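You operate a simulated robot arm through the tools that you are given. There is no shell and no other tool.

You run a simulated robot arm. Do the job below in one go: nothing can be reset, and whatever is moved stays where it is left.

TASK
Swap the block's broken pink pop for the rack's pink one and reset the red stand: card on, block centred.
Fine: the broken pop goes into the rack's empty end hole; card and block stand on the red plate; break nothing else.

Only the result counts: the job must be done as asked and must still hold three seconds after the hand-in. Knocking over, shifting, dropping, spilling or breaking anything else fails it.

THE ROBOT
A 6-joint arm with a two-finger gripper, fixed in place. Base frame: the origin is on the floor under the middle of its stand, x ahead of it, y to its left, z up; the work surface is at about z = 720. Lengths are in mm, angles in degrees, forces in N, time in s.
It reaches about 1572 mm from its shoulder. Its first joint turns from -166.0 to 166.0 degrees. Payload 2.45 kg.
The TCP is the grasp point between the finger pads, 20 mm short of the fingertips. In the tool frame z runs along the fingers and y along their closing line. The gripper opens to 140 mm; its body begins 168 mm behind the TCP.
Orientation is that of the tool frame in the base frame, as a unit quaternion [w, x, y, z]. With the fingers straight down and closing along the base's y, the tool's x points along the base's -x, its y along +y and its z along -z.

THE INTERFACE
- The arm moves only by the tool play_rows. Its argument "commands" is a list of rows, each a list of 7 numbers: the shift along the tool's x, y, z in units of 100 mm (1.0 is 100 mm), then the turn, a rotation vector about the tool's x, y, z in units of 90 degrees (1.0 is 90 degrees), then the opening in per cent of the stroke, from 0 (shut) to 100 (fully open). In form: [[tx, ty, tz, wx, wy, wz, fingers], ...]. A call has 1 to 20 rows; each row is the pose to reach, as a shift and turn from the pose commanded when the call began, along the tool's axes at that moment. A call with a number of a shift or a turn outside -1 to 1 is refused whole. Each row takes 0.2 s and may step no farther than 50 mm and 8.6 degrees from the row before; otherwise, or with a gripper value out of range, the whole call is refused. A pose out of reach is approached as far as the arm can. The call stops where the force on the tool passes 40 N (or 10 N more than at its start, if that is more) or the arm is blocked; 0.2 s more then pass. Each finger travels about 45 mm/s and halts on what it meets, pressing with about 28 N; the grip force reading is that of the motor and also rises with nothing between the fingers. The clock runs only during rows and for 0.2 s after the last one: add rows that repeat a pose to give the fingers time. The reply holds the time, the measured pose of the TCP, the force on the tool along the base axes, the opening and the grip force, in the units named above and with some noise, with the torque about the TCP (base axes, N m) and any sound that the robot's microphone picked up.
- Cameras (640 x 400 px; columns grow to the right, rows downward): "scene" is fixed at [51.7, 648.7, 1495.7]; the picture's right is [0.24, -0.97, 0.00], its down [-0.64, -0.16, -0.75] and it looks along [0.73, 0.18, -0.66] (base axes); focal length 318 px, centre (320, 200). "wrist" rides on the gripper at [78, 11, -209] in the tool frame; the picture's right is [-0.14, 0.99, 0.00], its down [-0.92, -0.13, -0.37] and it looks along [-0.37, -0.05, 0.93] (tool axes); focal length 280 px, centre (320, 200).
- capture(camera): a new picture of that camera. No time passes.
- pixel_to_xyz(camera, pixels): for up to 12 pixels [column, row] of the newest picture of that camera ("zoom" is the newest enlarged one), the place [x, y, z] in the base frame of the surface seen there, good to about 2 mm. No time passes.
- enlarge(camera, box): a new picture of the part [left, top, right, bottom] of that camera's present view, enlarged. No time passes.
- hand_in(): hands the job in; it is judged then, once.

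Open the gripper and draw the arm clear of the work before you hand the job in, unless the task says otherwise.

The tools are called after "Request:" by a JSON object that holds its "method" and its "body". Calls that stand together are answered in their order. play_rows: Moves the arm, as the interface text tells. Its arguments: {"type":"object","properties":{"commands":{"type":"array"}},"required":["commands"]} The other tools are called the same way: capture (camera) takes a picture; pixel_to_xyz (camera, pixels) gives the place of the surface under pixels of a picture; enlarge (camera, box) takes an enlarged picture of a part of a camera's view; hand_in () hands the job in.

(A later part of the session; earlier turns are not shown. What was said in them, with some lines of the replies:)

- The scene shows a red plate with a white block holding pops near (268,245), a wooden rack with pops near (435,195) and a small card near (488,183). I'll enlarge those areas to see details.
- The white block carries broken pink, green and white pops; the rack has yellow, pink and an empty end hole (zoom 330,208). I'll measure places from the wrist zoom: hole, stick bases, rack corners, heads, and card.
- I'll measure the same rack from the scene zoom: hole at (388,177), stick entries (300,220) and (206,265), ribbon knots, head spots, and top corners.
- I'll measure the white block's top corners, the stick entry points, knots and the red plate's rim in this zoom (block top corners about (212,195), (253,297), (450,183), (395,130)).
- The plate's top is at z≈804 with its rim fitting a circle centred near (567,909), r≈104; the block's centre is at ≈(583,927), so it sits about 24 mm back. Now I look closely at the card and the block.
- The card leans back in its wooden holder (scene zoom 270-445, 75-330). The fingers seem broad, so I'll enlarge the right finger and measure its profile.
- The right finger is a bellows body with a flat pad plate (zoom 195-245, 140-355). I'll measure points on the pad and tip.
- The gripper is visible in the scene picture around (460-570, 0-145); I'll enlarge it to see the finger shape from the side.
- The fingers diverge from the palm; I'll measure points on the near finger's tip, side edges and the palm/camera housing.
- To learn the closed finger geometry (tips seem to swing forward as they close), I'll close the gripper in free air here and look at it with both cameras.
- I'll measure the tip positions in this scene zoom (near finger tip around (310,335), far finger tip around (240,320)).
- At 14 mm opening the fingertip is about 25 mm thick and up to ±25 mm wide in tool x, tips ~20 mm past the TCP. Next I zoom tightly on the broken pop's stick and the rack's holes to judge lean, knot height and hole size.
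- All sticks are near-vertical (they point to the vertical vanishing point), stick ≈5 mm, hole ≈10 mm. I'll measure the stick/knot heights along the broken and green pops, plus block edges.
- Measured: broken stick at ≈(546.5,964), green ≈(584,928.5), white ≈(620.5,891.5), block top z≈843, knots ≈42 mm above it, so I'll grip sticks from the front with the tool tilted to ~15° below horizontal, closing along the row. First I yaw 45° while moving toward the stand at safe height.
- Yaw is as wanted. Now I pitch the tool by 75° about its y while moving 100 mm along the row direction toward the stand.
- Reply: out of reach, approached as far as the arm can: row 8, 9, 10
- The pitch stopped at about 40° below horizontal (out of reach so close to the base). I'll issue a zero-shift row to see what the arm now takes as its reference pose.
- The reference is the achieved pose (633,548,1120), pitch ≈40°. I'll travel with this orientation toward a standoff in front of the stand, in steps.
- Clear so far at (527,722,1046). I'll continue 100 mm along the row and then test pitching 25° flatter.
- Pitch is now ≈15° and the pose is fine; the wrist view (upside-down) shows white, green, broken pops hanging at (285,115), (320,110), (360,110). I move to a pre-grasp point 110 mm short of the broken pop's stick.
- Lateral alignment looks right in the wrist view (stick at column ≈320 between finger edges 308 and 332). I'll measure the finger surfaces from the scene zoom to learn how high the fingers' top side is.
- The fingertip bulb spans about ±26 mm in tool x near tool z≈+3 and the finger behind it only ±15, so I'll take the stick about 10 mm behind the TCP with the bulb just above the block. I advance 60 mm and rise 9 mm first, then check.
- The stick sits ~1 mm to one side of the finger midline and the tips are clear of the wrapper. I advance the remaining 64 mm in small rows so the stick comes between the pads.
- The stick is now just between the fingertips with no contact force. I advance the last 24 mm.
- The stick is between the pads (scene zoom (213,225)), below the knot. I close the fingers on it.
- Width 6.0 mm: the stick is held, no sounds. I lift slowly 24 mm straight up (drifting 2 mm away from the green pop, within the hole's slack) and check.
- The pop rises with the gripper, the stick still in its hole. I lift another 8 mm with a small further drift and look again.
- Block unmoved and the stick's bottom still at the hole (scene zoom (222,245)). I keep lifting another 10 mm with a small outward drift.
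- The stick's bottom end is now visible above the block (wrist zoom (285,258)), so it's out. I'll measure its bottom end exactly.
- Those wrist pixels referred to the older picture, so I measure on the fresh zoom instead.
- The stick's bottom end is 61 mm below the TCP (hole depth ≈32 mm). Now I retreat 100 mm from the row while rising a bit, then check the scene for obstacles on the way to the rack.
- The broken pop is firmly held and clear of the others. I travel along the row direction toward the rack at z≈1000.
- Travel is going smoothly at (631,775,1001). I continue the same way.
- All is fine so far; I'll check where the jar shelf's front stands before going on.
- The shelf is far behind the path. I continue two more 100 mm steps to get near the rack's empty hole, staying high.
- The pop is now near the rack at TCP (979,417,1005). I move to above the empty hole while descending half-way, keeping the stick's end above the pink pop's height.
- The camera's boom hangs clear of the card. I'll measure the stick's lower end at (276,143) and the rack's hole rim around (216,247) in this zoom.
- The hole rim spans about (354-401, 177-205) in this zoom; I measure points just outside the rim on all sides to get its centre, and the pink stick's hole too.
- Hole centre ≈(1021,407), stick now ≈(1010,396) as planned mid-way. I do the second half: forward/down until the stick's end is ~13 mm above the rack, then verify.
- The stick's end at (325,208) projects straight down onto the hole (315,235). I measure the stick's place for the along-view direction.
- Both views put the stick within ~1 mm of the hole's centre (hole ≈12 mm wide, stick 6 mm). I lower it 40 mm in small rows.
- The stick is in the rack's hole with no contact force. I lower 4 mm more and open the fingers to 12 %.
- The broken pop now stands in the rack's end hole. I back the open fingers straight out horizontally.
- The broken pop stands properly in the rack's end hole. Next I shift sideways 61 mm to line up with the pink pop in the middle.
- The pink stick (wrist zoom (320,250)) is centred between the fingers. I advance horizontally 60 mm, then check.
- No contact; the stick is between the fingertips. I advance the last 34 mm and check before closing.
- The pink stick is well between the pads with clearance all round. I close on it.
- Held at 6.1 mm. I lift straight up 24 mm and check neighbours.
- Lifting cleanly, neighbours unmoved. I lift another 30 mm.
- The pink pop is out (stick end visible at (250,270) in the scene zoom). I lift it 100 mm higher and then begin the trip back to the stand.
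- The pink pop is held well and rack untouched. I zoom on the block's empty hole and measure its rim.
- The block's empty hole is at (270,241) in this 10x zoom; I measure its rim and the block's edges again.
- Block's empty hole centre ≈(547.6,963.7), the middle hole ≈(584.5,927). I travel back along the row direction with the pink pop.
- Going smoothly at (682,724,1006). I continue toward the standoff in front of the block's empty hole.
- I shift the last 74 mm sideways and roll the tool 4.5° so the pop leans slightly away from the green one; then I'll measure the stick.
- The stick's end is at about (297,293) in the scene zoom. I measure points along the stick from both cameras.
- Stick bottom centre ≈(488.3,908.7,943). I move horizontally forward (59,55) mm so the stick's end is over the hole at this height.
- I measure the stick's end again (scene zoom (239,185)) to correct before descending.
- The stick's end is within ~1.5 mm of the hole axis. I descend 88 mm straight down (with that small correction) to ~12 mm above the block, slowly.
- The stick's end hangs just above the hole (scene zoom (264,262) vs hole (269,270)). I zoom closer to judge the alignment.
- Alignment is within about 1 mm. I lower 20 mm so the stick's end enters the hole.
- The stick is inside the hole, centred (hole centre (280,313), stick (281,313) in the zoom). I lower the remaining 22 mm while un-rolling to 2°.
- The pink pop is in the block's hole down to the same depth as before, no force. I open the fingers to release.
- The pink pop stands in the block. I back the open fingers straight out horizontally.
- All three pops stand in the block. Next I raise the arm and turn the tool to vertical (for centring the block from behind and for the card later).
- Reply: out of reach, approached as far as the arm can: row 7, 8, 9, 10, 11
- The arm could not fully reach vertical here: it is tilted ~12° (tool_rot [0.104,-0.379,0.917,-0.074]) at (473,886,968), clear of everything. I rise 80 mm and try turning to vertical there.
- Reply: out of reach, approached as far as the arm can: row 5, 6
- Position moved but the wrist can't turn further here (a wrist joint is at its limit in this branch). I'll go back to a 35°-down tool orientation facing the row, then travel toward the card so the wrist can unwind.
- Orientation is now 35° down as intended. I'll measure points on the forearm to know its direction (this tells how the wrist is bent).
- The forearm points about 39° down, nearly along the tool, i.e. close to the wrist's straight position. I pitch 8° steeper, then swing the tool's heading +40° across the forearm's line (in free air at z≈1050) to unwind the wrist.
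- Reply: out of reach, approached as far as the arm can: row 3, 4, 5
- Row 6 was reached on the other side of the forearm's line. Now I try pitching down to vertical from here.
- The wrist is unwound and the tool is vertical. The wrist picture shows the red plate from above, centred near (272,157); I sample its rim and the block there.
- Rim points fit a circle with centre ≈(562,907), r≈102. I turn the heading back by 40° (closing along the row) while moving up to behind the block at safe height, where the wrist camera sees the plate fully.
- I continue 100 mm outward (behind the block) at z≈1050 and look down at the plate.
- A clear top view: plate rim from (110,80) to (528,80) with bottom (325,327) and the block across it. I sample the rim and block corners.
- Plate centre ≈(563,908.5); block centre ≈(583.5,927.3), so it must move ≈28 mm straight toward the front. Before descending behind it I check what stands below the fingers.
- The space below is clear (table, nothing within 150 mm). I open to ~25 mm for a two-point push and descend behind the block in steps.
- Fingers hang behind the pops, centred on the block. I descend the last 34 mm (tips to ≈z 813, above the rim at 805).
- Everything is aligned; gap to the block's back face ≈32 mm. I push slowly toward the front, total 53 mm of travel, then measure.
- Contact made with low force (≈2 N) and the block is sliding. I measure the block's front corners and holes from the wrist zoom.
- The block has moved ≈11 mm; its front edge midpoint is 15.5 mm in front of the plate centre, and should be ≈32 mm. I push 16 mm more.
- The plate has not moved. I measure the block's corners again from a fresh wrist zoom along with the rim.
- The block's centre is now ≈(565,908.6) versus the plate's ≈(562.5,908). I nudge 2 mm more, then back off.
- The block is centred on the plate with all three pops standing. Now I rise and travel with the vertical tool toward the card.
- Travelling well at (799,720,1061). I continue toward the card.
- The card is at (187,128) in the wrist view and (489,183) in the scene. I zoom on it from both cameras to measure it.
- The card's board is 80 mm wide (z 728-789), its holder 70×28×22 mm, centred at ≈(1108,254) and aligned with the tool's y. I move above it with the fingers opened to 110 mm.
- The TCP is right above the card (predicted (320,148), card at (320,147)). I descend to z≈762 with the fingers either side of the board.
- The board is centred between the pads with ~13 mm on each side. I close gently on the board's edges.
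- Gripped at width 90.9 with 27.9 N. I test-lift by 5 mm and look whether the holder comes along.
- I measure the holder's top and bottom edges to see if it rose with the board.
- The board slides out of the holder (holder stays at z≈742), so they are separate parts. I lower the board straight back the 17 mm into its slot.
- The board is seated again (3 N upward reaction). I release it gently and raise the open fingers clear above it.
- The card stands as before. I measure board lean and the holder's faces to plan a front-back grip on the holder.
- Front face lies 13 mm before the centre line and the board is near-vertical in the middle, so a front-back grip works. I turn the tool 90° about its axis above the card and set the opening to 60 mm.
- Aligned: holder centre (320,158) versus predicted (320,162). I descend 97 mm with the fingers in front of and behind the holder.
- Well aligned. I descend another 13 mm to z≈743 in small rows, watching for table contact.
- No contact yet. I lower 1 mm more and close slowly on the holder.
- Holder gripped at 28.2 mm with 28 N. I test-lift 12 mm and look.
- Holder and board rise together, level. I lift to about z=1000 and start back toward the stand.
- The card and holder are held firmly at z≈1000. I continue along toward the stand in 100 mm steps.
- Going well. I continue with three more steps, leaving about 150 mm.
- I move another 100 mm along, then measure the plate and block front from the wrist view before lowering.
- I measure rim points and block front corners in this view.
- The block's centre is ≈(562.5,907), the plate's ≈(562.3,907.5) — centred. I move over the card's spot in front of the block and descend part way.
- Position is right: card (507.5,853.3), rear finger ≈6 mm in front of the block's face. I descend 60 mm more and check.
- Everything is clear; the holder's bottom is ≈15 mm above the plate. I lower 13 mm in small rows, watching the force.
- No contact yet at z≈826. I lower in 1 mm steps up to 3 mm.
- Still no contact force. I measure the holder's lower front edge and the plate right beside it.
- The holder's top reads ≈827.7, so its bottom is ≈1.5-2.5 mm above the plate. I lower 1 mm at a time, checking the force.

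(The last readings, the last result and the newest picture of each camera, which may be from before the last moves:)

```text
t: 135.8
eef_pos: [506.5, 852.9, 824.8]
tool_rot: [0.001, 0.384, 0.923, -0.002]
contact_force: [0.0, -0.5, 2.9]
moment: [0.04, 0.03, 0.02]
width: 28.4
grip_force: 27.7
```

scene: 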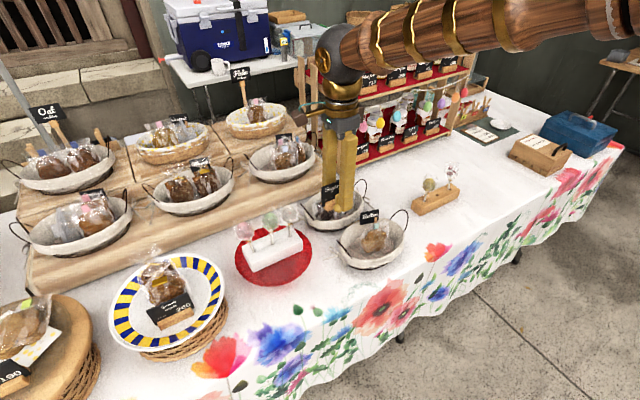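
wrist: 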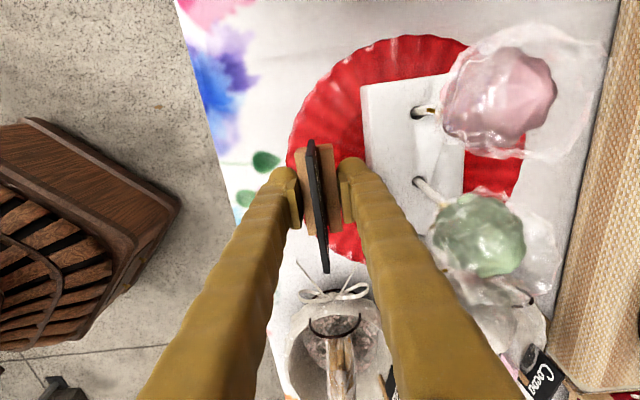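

The force reads +2.9 N: the holder touches the plate. I open the fingers just ~3 mm per side to release.

Request:
{"method": "play_rows", "body": {"commands": [[0, 0, 0, 0, 0, 0, 20], [0, 0, 0, 0, 0, 0, 21.5], [0, 0, 0, 0, 0, 0, 23], [0, 0, 0, 0, 0, 0, 24.5], [0, 0, 0, 0, 0, 0, 24.5]]}}

Request:
{"method": "enlarge", "body": {"camera": "scene", "box": [250, 230, 310, 290]}}

Request:
{"method": "enlarge", "body": {"camera": "wrist", "box": [270, 100, 410, 240]}}

```text
t: 137.0
eef_pos: [506.4, 853.1, 822.8]
tool_rot: [0.0, 0.383, 0.924, -0.002]
contact_force: [0.9, 0.7, -0.6]
moment: [0.02, -0.01, 0.0]
width: 34.3
grip_force: 0.0
```

```text
6.67 times, centred on (280, 260) of scene
```

zoom: 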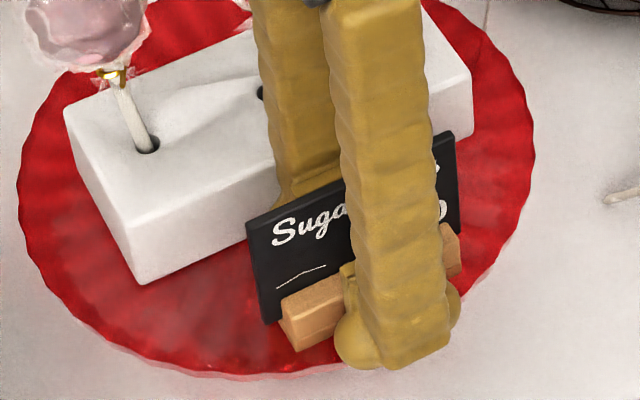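

```text
2.86 times, centred on (340, 170) of wrist
```

zoom: 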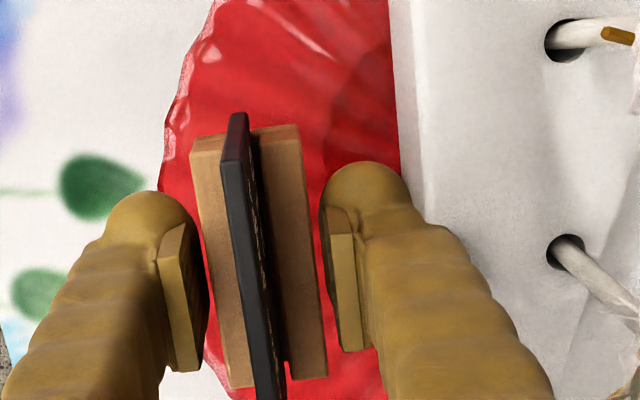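

The holder is free with small gaps on both sides and the card stands. I raise the gripper straight up slowly.

Request:
{"method": "play_rows", "body": {"commands": [[0, 0, -0.05, 0, 0, 0, 24.5], [0, 0, -0.12, 0, 0, 0, 24.5], [0, 0, -0.2, 0, 0, 0, 24.5], [0, 0, -0.3, 0, 0, 0, 24.5], [0, 0, -0.42, 0, 0, 0, 24.5], [0, 0, -0.56, 0, 0, 0, 24.5], [0, 0, -0.72, 0, 0, 0, 24.5], [0, 0, -0.9, 0, 0, 0, 24.5]]}}

Request:
{"method": "capture", "body": {"camera": "wrist"}}

Request:
{"method": "enlarge", "body": {"camera": "scene", "box": [230, 200, 310, 290]}}

```text
t: 138.8
eef_pos: [507.7, 853.6, 912.5]
tool_rot: [0.001, 0.384, 0.924, -0.001]
contact_force: [-0.2, -0.3, -1.0]
moment: [0.02, -0.02, 0.02]
width: 34.2
grip_force: 0.0
```

```text
taken
```

wrist: 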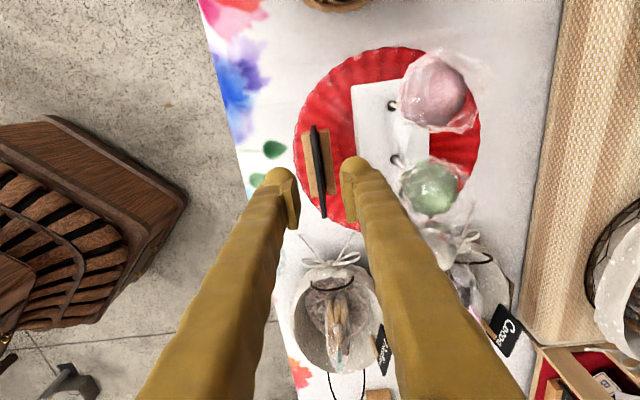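

```text
4.44 times, centred on (270, 245) of scene
```

zoom: 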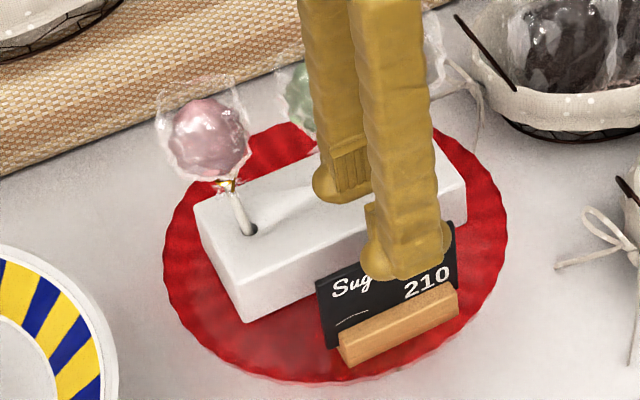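

The card stands on the plate. I raise further and draw the arm toward the front-right, clear of the stand, then inspect.

Request:
{"method": "play_rows", "body": {"commands": [[0, 0, -0.25, 0, 0, 0, 24.5], [0, 0, -0.5, 0, 0, 0, 24.5], [0, 0, -0.75, 0, 0, 0, 30], [-0.1, -0.1, -1.0, 0, 0, 0, 40], [-0.3, -0.3, -1.0, 0, 0, 0, 50], [-0.6, -0.6, -1.0, 0, 0, 0, 50], [-0.9, -0.9, -1.0, 0, 0, 0, 50]]}}

Request:
{"method": "capture", "body": {"camera": "scene"}}

Request:
{"method": "enlarge", "body": {"camera": "scene", "box": [230, 195, 310, 295]}}

```text
t: 140.4
eef_pos: [509.9, 724.4, 1013.3]
tool_rot: [0.0, 0.383, 0.924, -0.002]
contact_force: [0.1, -0.5, 0.2]
moment: [-0.02, 0.0, 0.02]
width: 70.0
grip_force: 0.0
```

```text
taken
```

scene: 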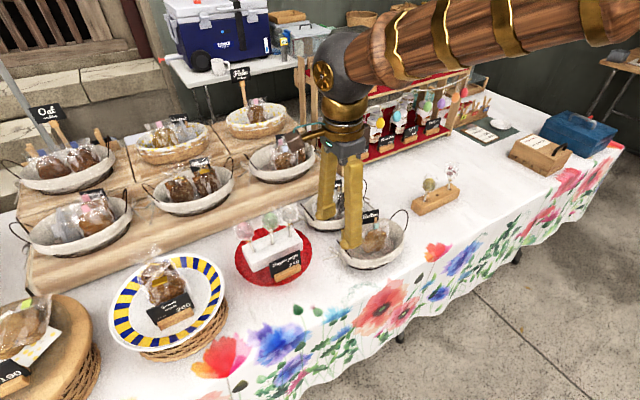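

```text
4.00 times, centred on (270, 245) of scene
```

zoom: 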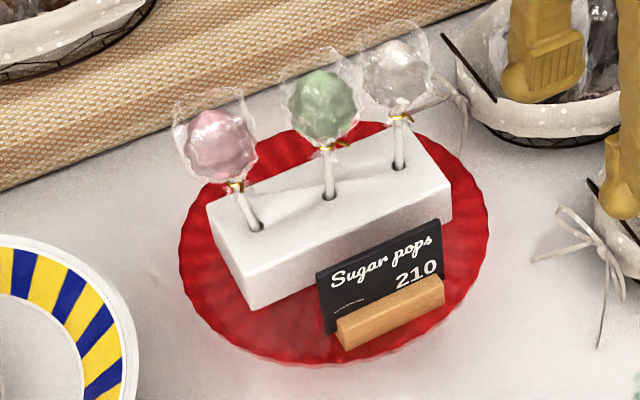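

The stand looks right: block centred, card in front. The pink pop leans a bit, so I measure its stick, and check the rack's pops too.

Request:
{"method": "enlarge", "body": {"camera": "scene", "box": [250, 215, 290, 255]}}

Request:
{"method": "enlarge", "body": {"camera": "scene", "box": [240, 215, 280, 255]}}

Request:
{"method": "pixel_to_xyz", "body": {"camera": "zoom", "pixels": [[290, 230], [285, 220], [275, 200], [265, 180], [255, 160], [250, 150], [240, 130], [478, 150], [475, 130], [470, 100], [468, 80], [465, 60]]}}

Request:
{"method": "enlarge", "body": {"camera": "scene", "box": [410, 150, 470, 220]}}

```text
10.00 times, centred on (270, 235) of scene
```

zoom: 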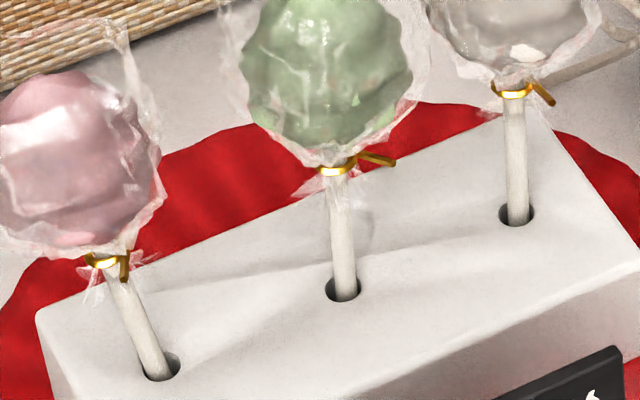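

```text
10.00 times, centred on (260, 235) of scene
```

zoom: 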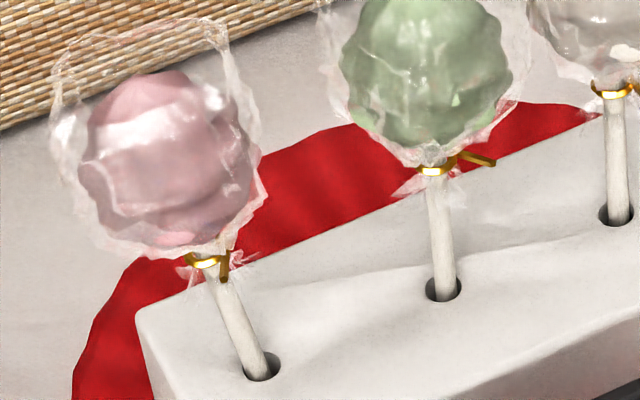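

```text
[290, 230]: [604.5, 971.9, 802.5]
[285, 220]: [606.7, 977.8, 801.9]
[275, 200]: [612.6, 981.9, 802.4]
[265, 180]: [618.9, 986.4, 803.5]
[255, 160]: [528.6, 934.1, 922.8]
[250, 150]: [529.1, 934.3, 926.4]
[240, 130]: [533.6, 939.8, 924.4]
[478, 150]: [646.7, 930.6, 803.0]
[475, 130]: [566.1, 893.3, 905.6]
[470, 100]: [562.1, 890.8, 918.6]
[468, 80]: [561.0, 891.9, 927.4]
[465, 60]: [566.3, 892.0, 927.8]
```

```text
5.71 times, centred on (440, 185) of scene
```

zoom: 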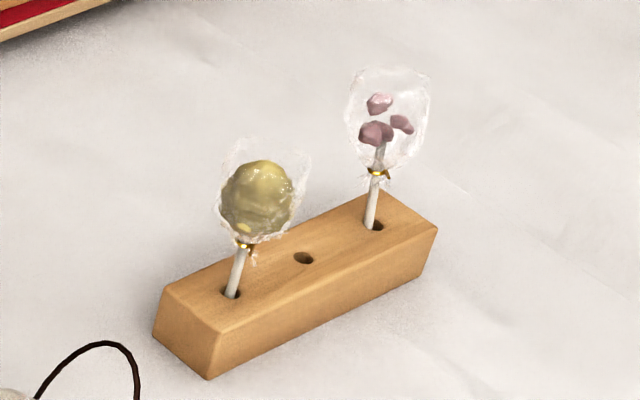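

All pops sit fully in their holes with only the slack-lean of the loose holes. I now measure the card's holder corners relative to the plate and re-check the rack's corners.

Request:
{"method": "pixel_to_xyz", "body": {"camera": "zoom", "pixels": [[166, 290], [213, 332], [436, 228], [384, 192], [208, 375], [233, 285], [371, 222], [376, 200], [304, 258], [241, 260]]}}

Request:
{"method": "enlarge", "body": {"camera": "scene", "box": [265, 240, 305, 290]}}

Request:
{"method": "pixel_to_xyz", "body": {"camera": "zoom", "pixels": [[290, 275], [440, 205], [300, 300], [440, 230], [275, 290], [285, 250], [420, 185], [260, 120], [425, 60], [340, 90], [300, 320], [470, 225]]}}

```text
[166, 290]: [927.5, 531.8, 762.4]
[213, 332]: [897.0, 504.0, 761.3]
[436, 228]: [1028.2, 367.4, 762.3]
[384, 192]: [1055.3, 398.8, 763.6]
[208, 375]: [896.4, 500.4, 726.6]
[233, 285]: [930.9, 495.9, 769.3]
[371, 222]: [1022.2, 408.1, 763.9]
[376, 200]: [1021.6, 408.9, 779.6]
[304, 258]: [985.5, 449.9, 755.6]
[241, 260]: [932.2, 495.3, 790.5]
```

```text
8.00 times, centred on (285, 265) of scene
```

zoom: 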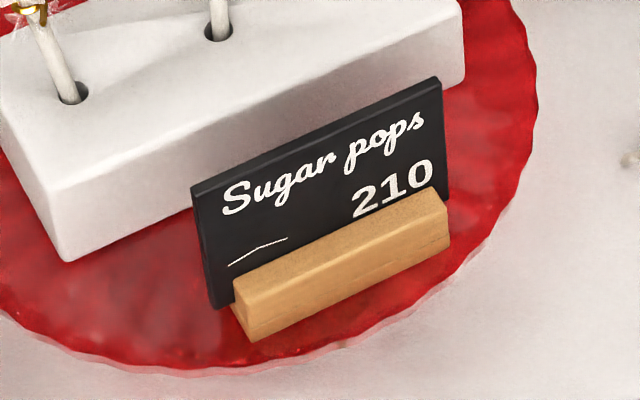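

```text
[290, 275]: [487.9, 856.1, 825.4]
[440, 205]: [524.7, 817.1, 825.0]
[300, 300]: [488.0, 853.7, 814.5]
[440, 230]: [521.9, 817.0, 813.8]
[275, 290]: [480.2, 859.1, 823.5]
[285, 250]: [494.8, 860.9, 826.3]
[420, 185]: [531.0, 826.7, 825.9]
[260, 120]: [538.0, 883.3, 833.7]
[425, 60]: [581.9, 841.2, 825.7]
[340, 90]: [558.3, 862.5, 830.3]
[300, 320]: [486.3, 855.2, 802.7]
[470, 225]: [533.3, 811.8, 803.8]
```

Rack unmoved (same corners within 2 mm), card holder bottom at ≈803.5 resting on the plate with its corners ~98 mm from the centre (rim ≈103). Now I open the gripper and draw the arm clear toward its start area.

Request:
{"method": "play_rows", "body": {"commands": [[-0.2, -0.02, -0.15, 0, 0, 0, 60], [-0.45, -0.04, -0.3, 0, 0, 0, 70], [-0.7, -0.06, -0.4, 0, 0, 0, 80], [-1.0, -0.08, -0.5, 0, 0, 0, 100]]}}

Request:
{"method": "play_rows", "body": {"commands": [[-0.3, -0.03, -0.15, 0, 0, 0, 100], [-0.6, -0.06, -0.3, 0, 0, 0, 100], [-1.0, -0.1, -0.5, 0, 0, 0, 100]]}}

Request:
{"method": "play_rows", "body": {"commands": [[-0.3, -0.03, 0, 0, 0, 0, 100], [-0.6, -0.06, 0, 0, 0, 0, 100], [-1.0, -0.1, 0, 0, 0, 0, 100], [-1.0, -0.1, 0, 0, 0, 0, 100]]}}

Request:
{"method": "capture", "body": {"camera": "scene"}}

Request:
{"method": "enlarge", "body": {"camera": "scene", "box": [220, 180, 320, 300]}}

Request:
{"method": "capture", "body": {"camera": "wrist"}}

```text
t: 141.4
eef_pos: [572.2, 647.1, 1065.5]
tool_rot: [0.001, 0.383, 0.924, -0.002]
contact_force: [0.1, 0.4, 0.0]
moment: [-0.01, 0.02, -0.02]
width: 140.3
grip_force: 0.1
```

```text
t: 142.2
eef_pos: [637.1, 570.7, 1112.1]
tool_rot: [0.001, 0.384, 0.923, -0.001]
contact_force: [-0.4, 0.4, -0.6]
moment: [0.01, 0.01, 0.04]
width: 139.9
grip_force: 0.1
```

```text
t: 143.2
eef_pos: [699.0, 494.2, 1112.8]
tool_rot: [0.001, 0.384, 0.924, 0.0]
contact_force: [-1.3, -0.5, -0.8]
moment: [-0.02, -0.02, 0.01]
width: 140.0
grip_force: 0.0
```

```text
taken
```

scene: 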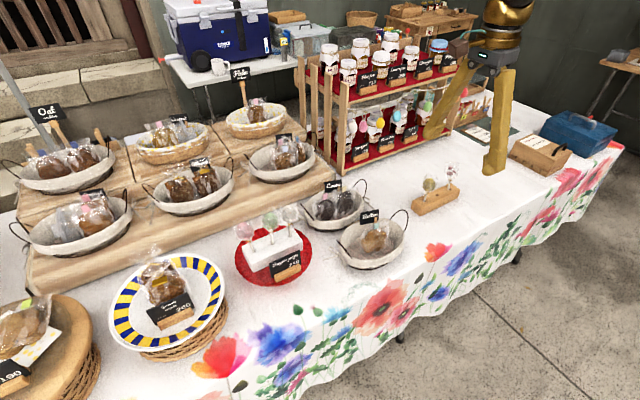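

```text
3.33 times, centred on (270, 240) of scene
```

zoom: 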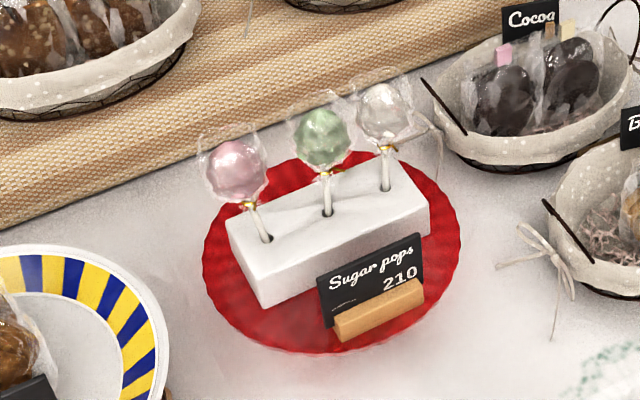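

```text
taken
```

wrist: 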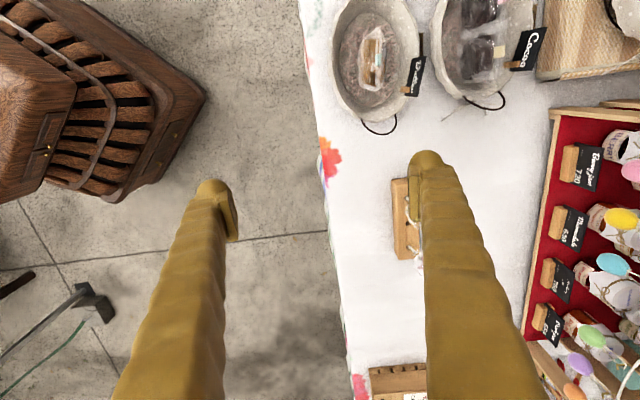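

The final views show pink, green and white pops in the centred block, the card in front on the red plate, the broken pop in the rack's end hole, and the arm clear with the gripper open. I hand the job in.

Request:
{"method": "hand_in", "body": {}}

```text
The job is handed in.
```

The job is done and handed in. I don't have the judge's verdict, only my own last pictures and measurements.

- **Broken pop:** it stands in the rack's empty end hole. The rack hasn't moved, and its yellow pop is still in place.
- **Pink pop:** the rack's pink pop is now in the block hole the broken one came from, seated about as deep as the green and white pops.
- **Block:** I pushed it about 28 mm towards the front. It measured within about 1 mm of the plate's centre.
- **Card:** card and holder stand on the red plate in front of the block, facing the front. The holder's front corners are about 5 mm inside the plate's rim.

- **Leaning pops:** both moved pops lean a little because the holes are wider than the sticks. The pink one leans about 9° and the broken one about 10–13°.
- **Card board:** the card's board is separate from its holder. My first grip drew the board most of the way out of the slot. I put it back and then moved both together by the holder.

No breaking sound came up at any point, and forces stayed low apart from the normal grip. The arm is drawn clear with the gripper open.
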